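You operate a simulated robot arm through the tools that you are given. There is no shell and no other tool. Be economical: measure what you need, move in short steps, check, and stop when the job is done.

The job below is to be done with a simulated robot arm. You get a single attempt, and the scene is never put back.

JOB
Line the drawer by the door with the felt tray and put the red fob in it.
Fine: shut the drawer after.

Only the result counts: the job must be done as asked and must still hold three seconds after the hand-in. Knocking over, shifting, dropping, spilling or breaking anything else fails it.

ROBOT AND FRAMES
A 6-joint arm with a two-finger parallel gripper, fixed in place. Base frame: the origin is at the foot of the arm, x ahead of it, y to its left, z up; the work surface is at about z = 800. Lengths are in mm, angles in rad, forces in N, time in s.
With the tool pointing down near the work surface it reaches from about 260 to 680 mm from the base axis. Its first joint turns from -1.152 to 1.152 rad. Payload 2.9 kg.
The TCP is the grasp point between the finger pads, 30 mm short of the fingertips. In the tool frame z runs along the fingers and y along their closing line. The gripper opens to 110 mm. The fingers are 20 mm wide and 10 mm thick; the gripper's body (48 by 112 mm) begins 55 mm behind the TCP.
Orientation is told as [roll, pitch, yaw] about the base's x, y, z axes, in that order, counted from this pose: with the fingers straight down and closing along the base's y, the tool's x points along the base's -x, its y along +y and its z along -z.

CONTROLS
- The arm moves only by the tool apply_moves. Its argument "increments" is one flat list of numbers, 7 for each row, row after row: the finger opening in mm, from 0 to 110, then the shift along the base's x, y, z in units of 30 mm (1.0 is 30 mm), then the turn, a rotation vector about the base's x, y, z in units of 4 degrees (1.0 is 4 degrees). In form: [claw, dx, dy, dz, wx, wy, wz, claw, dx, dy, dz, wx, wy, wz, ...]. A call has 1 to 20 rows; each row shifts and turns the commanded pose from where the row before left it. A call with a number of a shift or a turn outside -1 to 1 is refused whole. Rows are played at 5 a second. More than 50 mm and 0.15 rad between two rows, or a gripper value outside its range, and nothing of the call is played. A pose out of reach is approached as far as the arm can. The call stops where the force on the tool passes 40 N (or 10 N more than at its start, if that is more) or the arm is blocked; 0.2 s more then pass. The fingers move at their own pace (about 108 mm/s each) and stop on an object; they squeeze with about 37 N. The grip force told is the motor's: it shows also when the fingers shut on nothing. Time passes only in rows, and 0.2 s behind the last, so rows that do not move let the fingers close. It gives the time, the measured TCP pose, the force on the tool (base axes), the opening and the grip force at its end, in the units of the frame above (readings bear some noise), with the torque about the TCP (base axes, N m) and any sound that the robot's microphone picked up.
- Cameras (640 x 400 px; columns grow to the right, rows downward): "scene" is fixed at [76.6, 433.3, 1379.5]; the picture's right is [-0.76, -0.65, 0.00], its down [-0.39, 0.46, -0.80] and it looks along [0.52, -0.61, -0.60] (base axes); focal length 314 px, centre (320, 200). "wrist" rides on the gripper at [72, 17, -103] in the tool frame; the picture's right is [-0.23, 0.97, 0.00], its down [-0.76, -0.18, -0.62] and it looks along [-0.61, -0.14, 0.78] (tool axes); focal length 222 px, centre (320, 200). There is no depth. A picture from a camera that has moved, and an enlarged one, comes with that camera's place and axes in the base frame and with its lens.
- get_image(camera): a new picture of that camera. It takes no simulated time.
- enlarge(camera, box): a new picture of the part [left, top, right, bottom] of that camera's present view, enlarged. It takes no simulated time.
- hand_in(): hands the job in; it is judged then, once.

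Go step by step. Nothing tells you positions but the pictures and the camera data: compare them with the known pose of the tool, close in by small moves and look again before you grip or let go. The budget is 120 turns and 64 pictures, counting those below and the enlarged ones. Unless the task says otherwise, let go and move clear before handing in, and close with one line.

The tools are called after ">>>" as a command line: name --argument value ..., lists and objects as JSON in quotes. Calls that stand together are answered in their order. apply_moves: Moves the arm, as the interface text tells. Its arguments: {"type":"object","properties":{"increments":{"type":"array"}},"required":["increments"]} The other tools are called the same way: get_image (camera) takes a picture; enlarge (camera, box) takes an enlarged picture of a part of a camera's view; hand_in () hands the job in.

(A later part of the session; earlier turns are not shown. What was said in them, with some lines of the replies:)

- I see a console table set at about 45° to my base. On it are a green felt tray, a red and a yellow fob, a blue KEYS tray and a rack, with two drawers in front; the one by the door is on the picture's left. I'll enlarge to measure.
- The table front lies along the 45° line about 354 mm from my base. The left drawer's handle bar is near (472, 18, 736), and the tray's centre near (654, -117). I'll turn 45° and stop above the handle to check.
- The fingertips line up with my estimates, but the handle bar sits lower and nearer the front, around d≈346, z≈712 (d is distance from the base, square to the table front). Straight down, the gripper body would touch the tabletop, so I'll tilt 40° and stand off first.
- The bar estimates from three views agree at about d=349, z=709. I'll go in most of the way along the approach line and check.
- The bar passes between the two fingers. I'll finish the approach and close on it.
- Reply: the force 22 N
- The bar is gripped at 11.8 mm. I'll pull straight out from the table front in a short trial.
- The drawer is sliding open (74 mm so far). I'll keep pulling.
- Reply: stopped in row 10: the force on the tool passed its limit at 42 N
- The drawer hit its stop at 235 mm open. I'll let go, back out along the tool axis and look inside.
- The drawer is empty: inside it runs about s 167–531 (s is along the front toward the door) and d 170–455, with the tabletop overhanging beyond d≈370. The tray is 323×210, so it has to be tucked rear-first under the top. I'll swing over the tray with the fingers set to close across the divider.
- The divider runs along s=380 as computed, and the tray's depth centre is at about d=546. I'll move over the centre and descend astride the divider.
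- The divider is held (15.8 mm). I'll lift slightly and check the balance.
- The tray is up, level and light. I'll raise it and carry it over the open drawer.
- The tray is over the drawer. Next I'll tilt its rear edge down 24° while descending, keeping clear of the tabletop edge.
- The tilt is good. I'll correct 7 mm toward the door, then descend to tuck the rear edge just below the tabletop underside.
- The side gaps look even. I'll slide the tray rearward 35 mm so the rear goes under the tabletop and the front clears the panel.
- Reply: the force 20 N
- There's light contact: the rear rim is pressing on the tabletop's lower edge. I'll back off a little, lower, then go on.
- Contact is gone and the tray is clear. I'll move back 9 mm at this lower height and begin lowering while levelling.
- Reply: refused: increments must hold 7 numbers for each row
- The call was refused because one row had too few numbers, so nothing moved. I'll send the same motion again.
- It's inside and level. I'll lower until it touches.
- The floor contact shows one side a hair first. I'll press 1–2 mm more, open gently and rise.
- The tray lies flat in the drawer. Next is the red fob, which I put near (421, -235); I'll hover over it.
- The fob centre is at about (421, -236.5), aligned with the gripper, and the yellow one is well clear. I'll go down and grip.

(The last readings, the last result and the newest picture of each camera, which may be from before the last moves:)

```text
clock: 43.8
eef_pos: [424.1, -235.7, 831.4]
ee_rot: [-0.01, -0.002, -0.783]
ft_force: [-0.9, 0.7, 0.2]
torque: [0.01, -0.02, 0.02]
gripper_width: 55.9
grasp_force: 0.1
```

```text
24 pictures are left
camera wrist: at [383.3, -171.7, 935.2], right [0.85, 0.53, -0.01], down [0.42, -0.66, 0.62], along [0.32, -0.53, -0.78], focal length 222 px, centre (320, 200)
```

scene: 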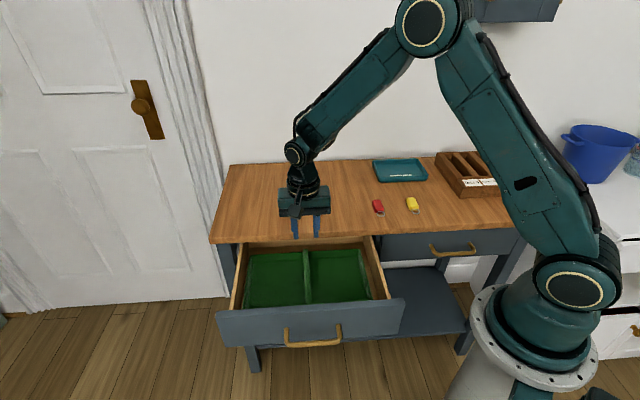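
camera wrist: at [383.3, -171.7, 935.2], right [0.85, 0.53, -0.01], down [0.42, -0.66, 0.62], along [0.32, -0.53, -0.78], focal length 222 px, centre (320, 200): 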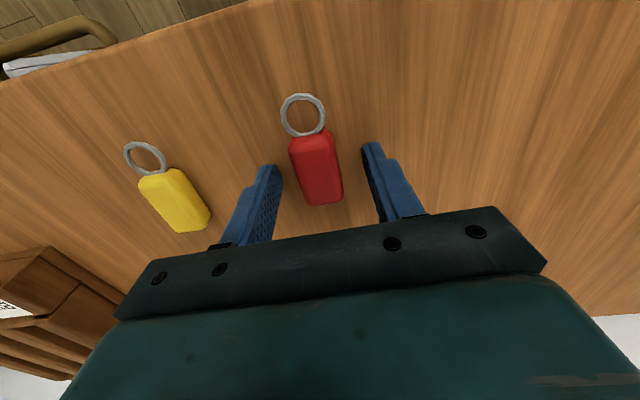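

>>> apply_moves --increments '[0, 0, 0, 0, 0, 0, 0, 0, 0, 0, 0, 0, 0, 0, 0, 0, 0, 0, 0, 0, 0, 0, 0, 0, 0.3, 0, 0, 0, 0, 0, 0, 0.8, 0, 0, 0, 0, 0, 0, 1, 0, 0, 0, 0, 0, 0, 1, 0, 0, 0, 0, 0, 0, 0, 0, 0, 0]'

>>> get_image --camera "wrist"

```text
clock: 45.6
eef_pos: [421.4, -234.2, 927.2]
ee_rot: [-0.011, -0.001, -0.782]
ft_force: [0.0, -1.1, 0.2]
torque: [-0.02, 0.0, 0.01]
gripper_width: 26.8
grasp_force: 37.0
```

```text
23 pictures are left
camera wrist: at [382.9, -170.6, 1031.6], right [0.85, 0.53, -0.01], down [0.42, -0.66, 0.62], along [0.32, -0.53, -0.78], focal length 222 px, centre (320, 200)
```

wrist: 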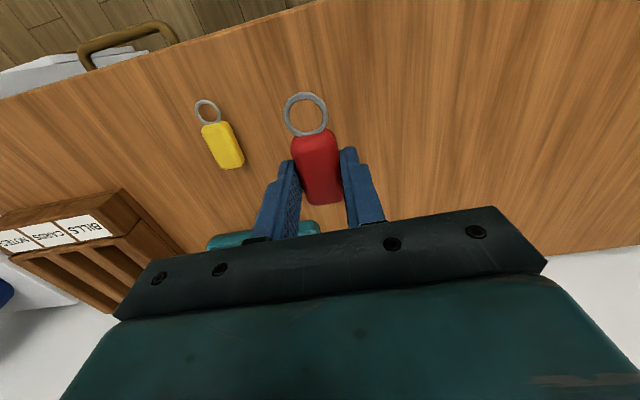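

The red fob is held. I'll carry it over the tray's right compartment, at s≈268, d≈268.

>>> apply_moves --increments '[0, -0.177, 0.976, 0, 0, 0, 0, 0, -0.177, 0.976, 0, 0, 0, 0, 0, -0.177, 0.976, 0, 0, 0, 0, 0, -0.177, 0.976, 0, 0, 0, 0, 0, -0.177, 0.976, 0, 0, 0, 0, 0, -0.177, 0.976, 0, 0, 0, 0, 0, -0.177, 0.976, 0, 0, 0, 0, 0, -0.177, 0.976, 0, 0, 0, 0, 0, 0, 0, -0.8, 0, 0, 0, 0, 0, 0, -0.8, 0, 0, 0, 0, 0, 0, -0.8, 0, 0, 0, 0, 0, 0, 0, 0, 0, 0]'

>>> get_image --camera "wrist"

>>> enlarge --camera "scene" --box '[200, 210, 420, 347]'

```text
clock: 48.2
eef_pos: [379.0, -0.7, 853.6]
ee_rot: [-0.01, 0.0, -0.783]
ft_force: [-0.6, -0.3, -1.1]
torque: [0.0, 0.0, 0.0]
gripper_width: 26.7
grasp_force: 36.9
```

```text
22 pictures are left
camera wrist: at [339.9, 62.8, 957.2], right [0.85, 0.53, -0.01], down [0.42, -0.66, 0.62], along [0.32, -0.53, -0.78], focal length 222 px, centre (320, 200)
```

wrist: 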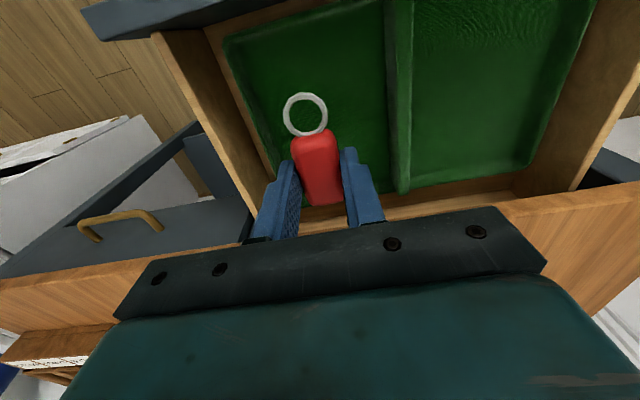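

```text
2.91 times, centred on (310, 278) of scene
camera zoom: at [76.6, 433.3, 1379.5], right [-0.76, -0.65, 0.0], down [-0.39, 0.46, -0.8], along [0.52, -0.61, -0.6], focal length 912 px, centre (349, -28)
```

zoom: 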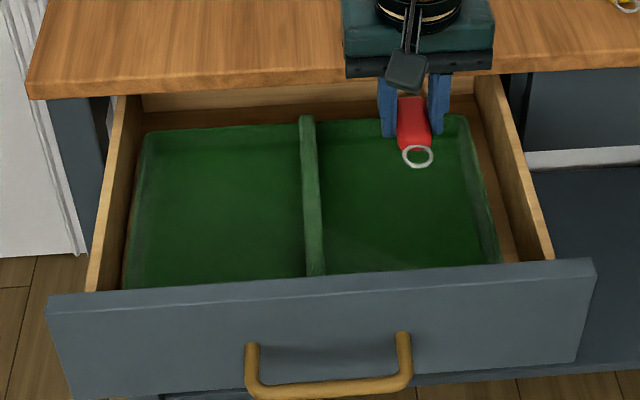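

Alignment is good: the divider is at s≈350 and I'm at 268. I'll lower into the compartment.

>>> apply_moves --increments '[0, 0, 0, -0.75, 0, 0, 0, 0, 0, 0, -0.75, 0, 0, 0, 0, 0, 0, -0.75, 0, 0, 0, 0, 0, 0, -0.75, 0, 0, 0, 0, 0, 0, -0.75, 0, 0, 0, 0, 0, 0, -0.75, 0, 0, 0, 0, 0, 0, 0, 0, 0, 0]'

>>> apply_moves --increments '[0, 0, 0, -0.15, 0, 0, 0, 0, 0, 0, -0.15, 0, 0, 0, 0, 0, 0, 0, 0, 0, 0]'

```text
clock: 49.8
eef_pos: [379.7, -2.6, 719.5]
ee_rot: [-0.009, -0.002, -0.783]
ft_force: [-0.1, 0.9, 0.4]
torque: [-0.01, -0.02, 0.0]
gripper_width: 26.7
grasp_force: 36.8
```

```text
clock: 50.6
eef_pos: [379.5, -1.9, 709.8]
ee_rot: [-0.008, 0.0, -0.784]
ft_force: [-1.6, 0.5, 0.7]
torque: [0.02, 0.01, 0.03]
gripper_width: 26.7
grasp_force: 36.8
```

>>> apply_moves --increments '[0, 0, 0, -0.13, 0, 0, 0, 0, 0, 0, 0, 0, 0, 0]'

```text
clock: 51.2
eef_pos: [378.3, -3.3, 705.9]
ee_rot: [-0.01, 0.001, -0.783]
ft_force: [-0.6, 0.4, 0.2]
torque: [0.0, -0.01, 0.01]
gripper_width: 26.6
grasp_force: 37.1
```

>>> apply_moves --increments '[0, 0, 0, -0.1, 0, 0, 0, 0, 0, 0, 0, 0, 0, 0]'

```text
clock: 51.8
eef_pos: [380.8, -3.6, 704.3]
ee_rot: [-0.011, -0.001, -0.786]
ft_force: [-1.8, 0.2, 8.4]
torque: [0.09, 0.01, 0.05]
gripper_width: 26.6
grasp_force: 37.0
stopped in row 2: the force on the tool passed its limit at 42 N (the readings are from after the stop); the commanded pose is now the measured one
```

The tray floor is touched, so I'll open and rise.

>>> apply_moves --increments '[50, 0, 0, 0.05, 0, 0, 0, 50, 0, 0, 0, 0, 0, 0, 50, 0, 0, 0.5, 0, 0, 0, 50, 0, 0, 1, 0, 0, 0, 50, 0, 0, 1, 0, 0, 0, 50, 0, 0, 1, 0, 0, 0, 50, 0, 0, 1, 0, 0, 0, 50, 0, 0, 1, 0, 0, 0]'

>>> enlarge --camera "scene" --box '[200, 210, 420, 347]'

>>> get_image --camera "wrist"

```text
clock: 53.5
eef_pos: [380.1, -8.5, 871.7]
ee_rot: [-0.01, -0.001, -0.786]
ft_force: [0.1, 0.0, 0.1]
torque: [0.02, 0.02, 0.02]
gripper_width: 50.1
grasp_force: 0.1
```

```text
2.91 times, centred on (310, 278) of scene
camera zoom: at [76.6, 433.3, 1379.5], right [-0.76, -0.65, 0.0], down [-0.39, 0.46, -0.8], along [0.52, -0.61, -0.6], focal length 912 px, centre (349, -28)
```

zoom: 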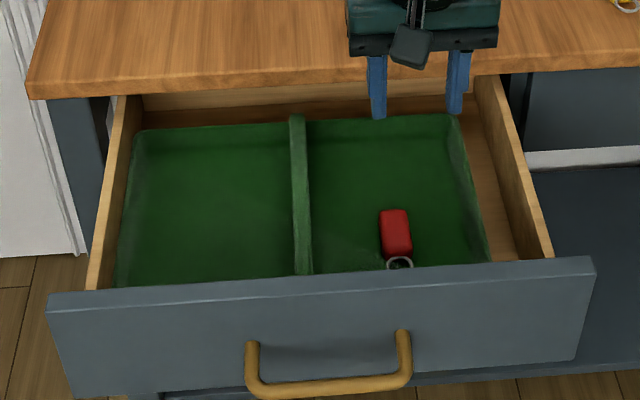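

```text
19 pictures are left
camera wrist: at [340.3, 58.2, 975.6], right [0.85, 0.53, -0.01], down [0.42, -0.66, 0.63], along [0.32, -0.54, -0.78], focal length 222 px, centre (320, 200)
```

wrist: 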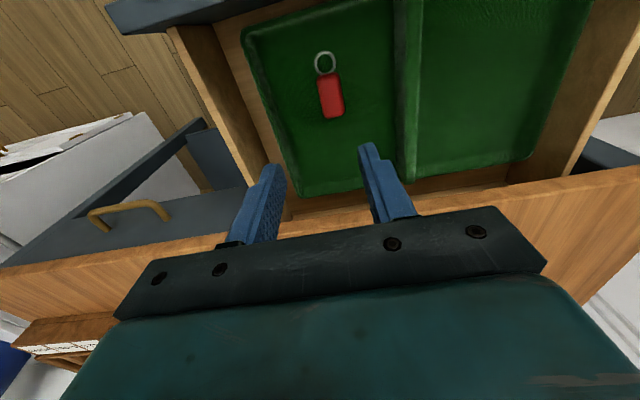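

The tray is lying flat with the red fob in it. Now to shut the drawer: fingers closed, I'll come down in front of the handle bar (d≈70) and push it in.

>>> apply_moves --increments '[0, -0.35, 0.857, 0, 0, 0, 0, 0, -0.35, 0.857, 0, 0, 0, 0, 0, -0.35, 0.857, 0, 0, 0, 0, 0, -0.35, 0.857, 0, 0, 0, 0, 0, -0.35, 0.857, 0, 0, 0, 0, 0, -0.35, 0.857, 0, 0, 0, 0, 0, -0.35, 0.857, 0, 0, 0, 0, 0, -0.35, 0.857, 0, 0, 0, 0, 0, 0, 0, -0.8, 0, 0, 0, 0, 0, 0, -0.8, 0, 0, 0, 0, 0, 0, -0.8, 0, 0, 0, 0, 0, 0, 0, 0, 0, 0]'

>>> get_image --camera "wrist"

>>> get_image --camera "scene"

```text
clock: 56.1
eef_pos: [298.5, 205.2, 797.5]
ee_rot: [-0.011, -0.001, -0.785]
ft_force: [0.3, 0.1, 0.6]
torque: [0.01, 0.0, -0.02]
gripper_width: 0.0
grasp_force: 37.1
```

```text
18 pictures are left
camera wrist: at [258.6, 270.1, 902.3], right [0.85, 0.53, -0.01], down [0.42, -0.66, 0.63], along [0.32, -0.54, -0.78], focal length 222 px, centre (320, 200)
```

wrist: 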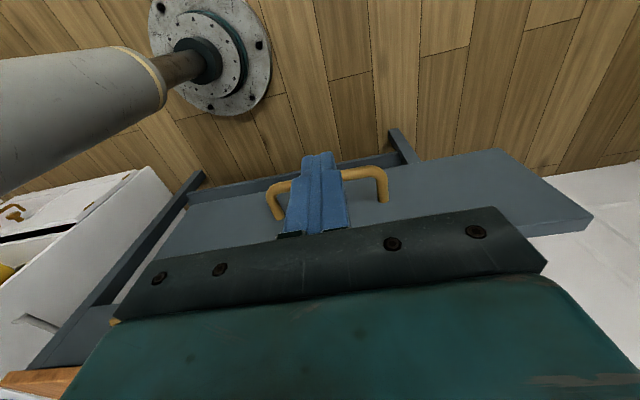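

```text
17 pictures are left
```

scene: 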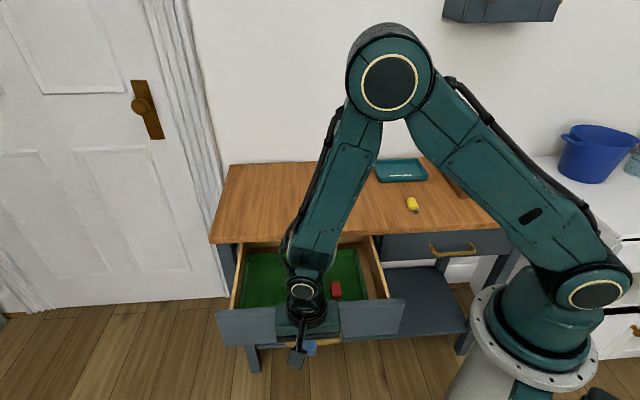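

>>> apply_moves --increments '[0, -0.19, -0.19, -0.8, 0, 0, 0, 0, 0, 0, -0.8, 0, 0, 0, 0, 0, 0, -0.8, 0, 0, 0, 0, 0, 0, 0, 0, 0, 0]'

>>> get_image --camera "wrist"

```text
clock: 57.1
eef_pos: [292.1, 197.3, 726.5]
ee_rot: [-0.01, -0.002, -0.787]
ft_force: [-0.3, 0.1, 0.1]
torque: [-0.03, 0.02, 0.01]
gripper_width: 0.0
grasp_force: 37.1
```

```text
16 pictures are left
camera wrist: at [252.6, 262.4, 830.6], right [0.85, 0.53, -0.01], down [0.42, -0.66, 0.63], along [0.32, -0.54, -0.78], focal length 222 px, centre (320, 200)
```

wrist: 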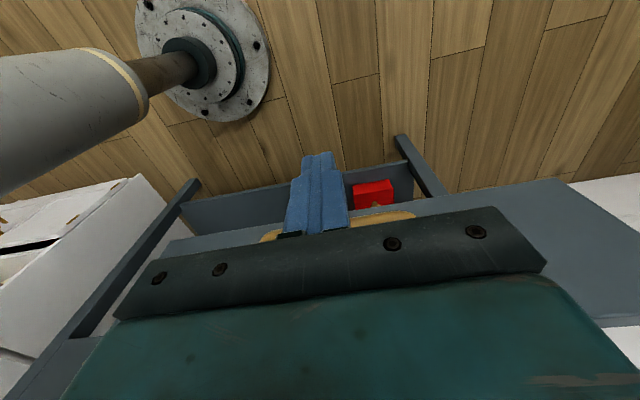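

The fingers are in front of the bar and clear. I'll push in slowly.

>>> apply_moves --increments '[0, 0.3, -0.3, 0, 0, 0, 0, 0, 0.3, -0.3, 0, 0, 0, 0, 0, 0.2, -0.2, 0, 0, 0, 0, 0, 0.2, -0.2, 0, 0, 0, 0, 0, 0.3, -0.3, 0, 0, 0, 0, 0, 0.3, -0.3, 0, 0, 0, 0, 0, 0.3, -0.3, 0, 0, 0, 0, 0, 0.3, -0.3, 0, 0, 0, 0, 0, 0.3, -0.3, 0, 0, 0, 0, 0, 0.3, -0.3, 0, 0, 0, 0]'

>>> get_image --camera "scene"

```text
clock: 59.4
eef_pos: [375.6, 111.8, 723.9]
ee_rot: [-0.01, -0.003, -0.787]
ft_force: [1.1, 0.3, 0.4]
torque: [0.01, -0.02, 0.0]
gripper_width: 0.2
grasp_force: 37.1
```

```text
15 pictures are left
```

scene: 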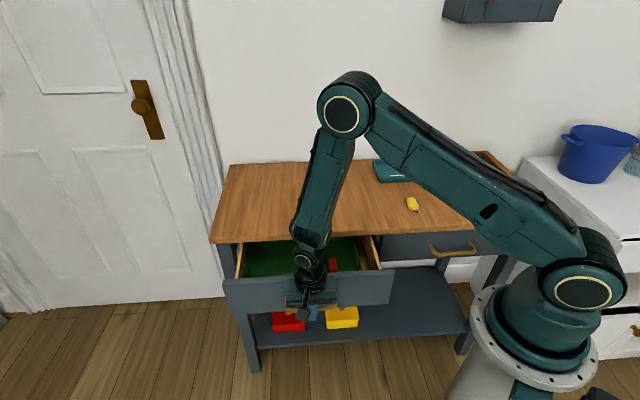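

>>> apply_moves --increments '[0, 0.3, -0.3, 0, 0, 0, 0, 0, 0.3, -0.3, 0, 0, 0, 0, 0, 0.3, -0.3, 0, 0, 0, 0, 0, 0.3, -0.3, 0, 0, 0, 0, 0, 0.3, -0.3, 0, 0, 0, 0, 0, 0.3, -0.3, 0, 0, 0, 0, 0, 0.3, -0.3, 0, 0, 0, 0, 0, 0.3, -0.3, 0, 0, 0, 0, 0, 0.2, -0.2, 0, 0, 0, 0, 0, 0.2, -0.2, 0, 0, 0, 0]'

>>> get_image --camera "scene"

```text
clock: 61.5
eef_pos: [459.4, 27.4, 727.4]
ee_rot: [-0.009, -0.002, -0.784]
ft_force: [0.4, -0.2, -0.5]
torque: [-0.04, -0.02, 0.0]
gripper_width: 0.0
grasp_force: 36.9
```

```text
14 pictures are left
```

scene: 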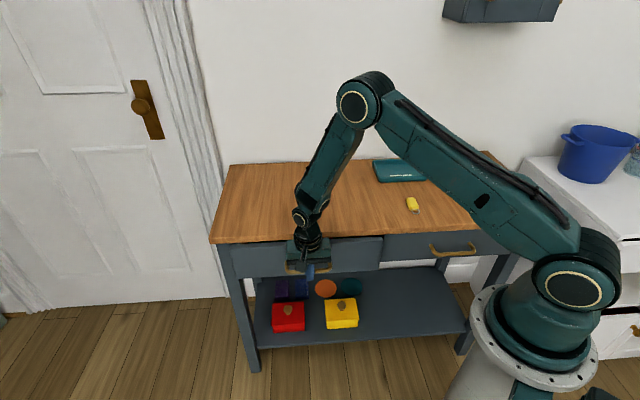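

Nearly shut. I'll creep on until it seats.

>>> apply_moves --increments '[0, 0.15, -0.15, 0, 0, 0, 0, 0, 0.15, -0.15, 0, 0, 0, 0, 0, 0.12, -0.12, 0, 0, 0, 0, 0, 0, 0, 0, 0, 0, 0]'

>>> enlarge --camera "scene" --box '[210, 210, 410, 335]'

```text
clock: 62.5
eef_pos: [472.0, 15.2, 726.5]
ee_rot: [-0.012, -0.002, -0.784]
ft_force: [-0.2, -0.3, 1.2]
torque: [-0.03, -0.04, 0.01]
gripper_width: 0.0
grasp_force: 37.1
```

```text
3.20 times, centred on (310, 272) of scene
camera zoom: at [76.6, 433.3, 1379.5], right [-0.76, -0.65, 0.0], down [-0.39, 0.46, -0.8], along [0.52, -0.61, -0.6], focal length 1003 px, centre (352, -32)
```

zoom: 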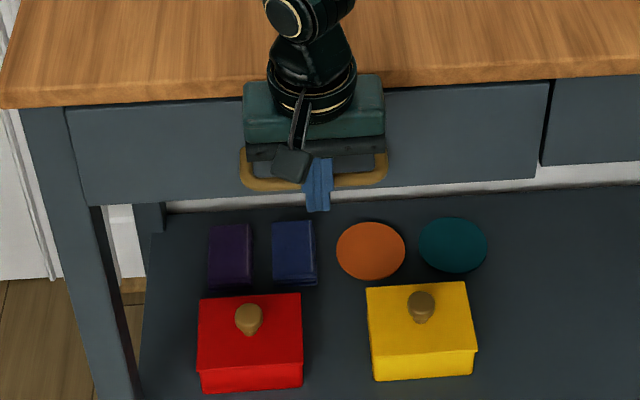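

>>> apply_moves --increments '[0, 0.12, -0.12, 0, 0, 0, 0, 0, 0.12, -0.12, 0, 0, 0, 0, 0, 0.1, -0.1, 0, 0, 0, 0, 0, 0, 0, 0, 0, 0, 0]'

>>> enlarge --camera "scene" --box '[210, 210, 410, 335]'

```text
clock: 63.6
eef_pos: [479.5, 8.7, 725.4]
ee_rot: [-0.015, 0.007, -0.779]
ft_force: [-5.1, 4.4, 2.0]
torque: [-0.41, -0.44, -0.09]
gripper_width: 0.0
grasp_force: 36.8
stopped in row 4: the force on the tool passed its limit at 42 N (the readings are from after the stop); the commanded pose is now the measured one
```

```text
3.20 times, centred on (310, 272) of scene
camera zoom: at [76.5, 433.4, 1379.5], right [-0.76, -0.65, 0.0], down [-0.39, 0.46, -0.8], along [0.52, -0.61, -0.6], focal length 1003 px, centre (352, -32)
```

zoom: 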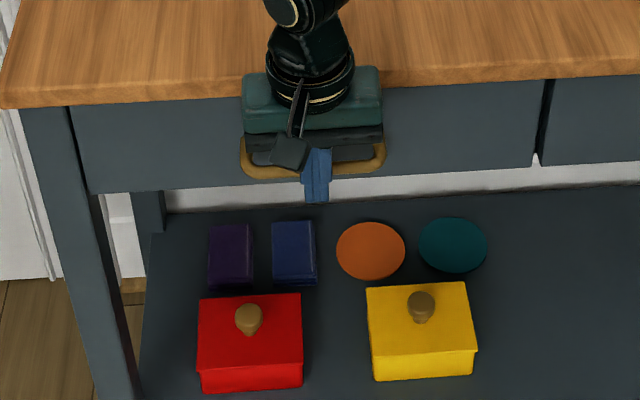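

The drawer panel is back exactly where it began, seated against its stop. I'll back off, rise and check.

>>> apply_moves --increments '[0, -0.3, 0.3, 0, 0, 0, 0, 0, -0.5, 0.5, 0, 0, 0, 0, 0, -0.7, 0.7, 0, 0, 0, 0, 0, 0, 0, 1, 0, 0, 0, 0, 0, 0, 1, 0, 0, 0, 0, 0, 0, 1, 0, 0, 0, 0, 0, 0, 1, 0, 0, 0, 0, 0, 0, 1, 0, 0, 0, 0, -0.3, -0.9, 0.8, 0, 0, 0, 0, -0.3, -0.9, 0.8, 0, 0, 0, 0, 0, -0.9, 0, 0, 0, 0, 0, 0, -0.9, 0, 0, 0, 0, 0, 0, 0, 0, 0, 0, 0]'

>>> get_image --camera "scene"

>>> enlarge --camera "scene" --box '[200, 220, 400, 345]'

```text
clock: 66.4
eef_pos: [415.7, -56.9, 924.8]
ee_rot: [-0.015, 0.007, -0.783]
ft_force: [-0.1, 0.4, 1.2]
torque: [-0.02, -0.01, 0.02]
gripper_width: 0.0
grasp_force: 37.2
```

```text
11 pictures are left
```

scene: 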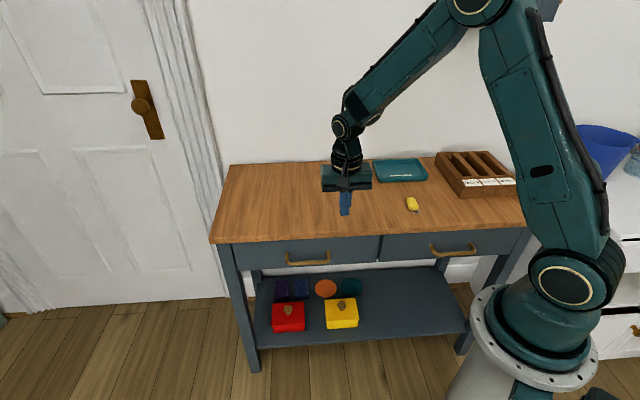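

```text
3.20 times, centred on (300, 282) of scene
camera zoom: at [76.6, 433.3, 1379.5], right [-0.76, -0.65, 0.0], down [-0.39, 0.46, -0.8], along [0.52, -0.61, -0.6], focal length 1003 px, centre (384, -64)
```

zoom: 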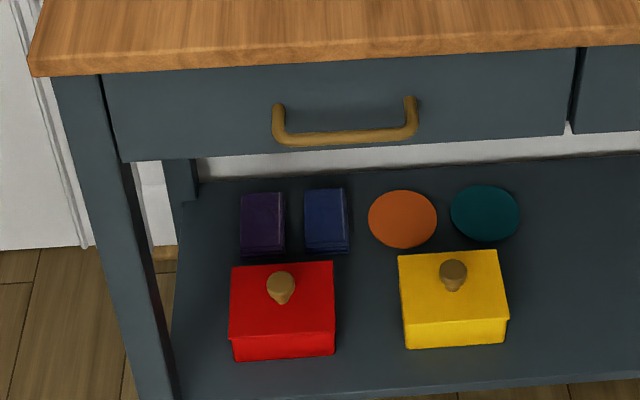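

The picture matches the start view: the drawer is fully shut, nothing else has moved, and the arm is clear. I'm handing in.

>>> hand_in

```text
The job is handed in.
```

The felt tray is lying flat in the drawer by the door with the red fob in it, the drawer is shut, and nothing else has visibly moved.
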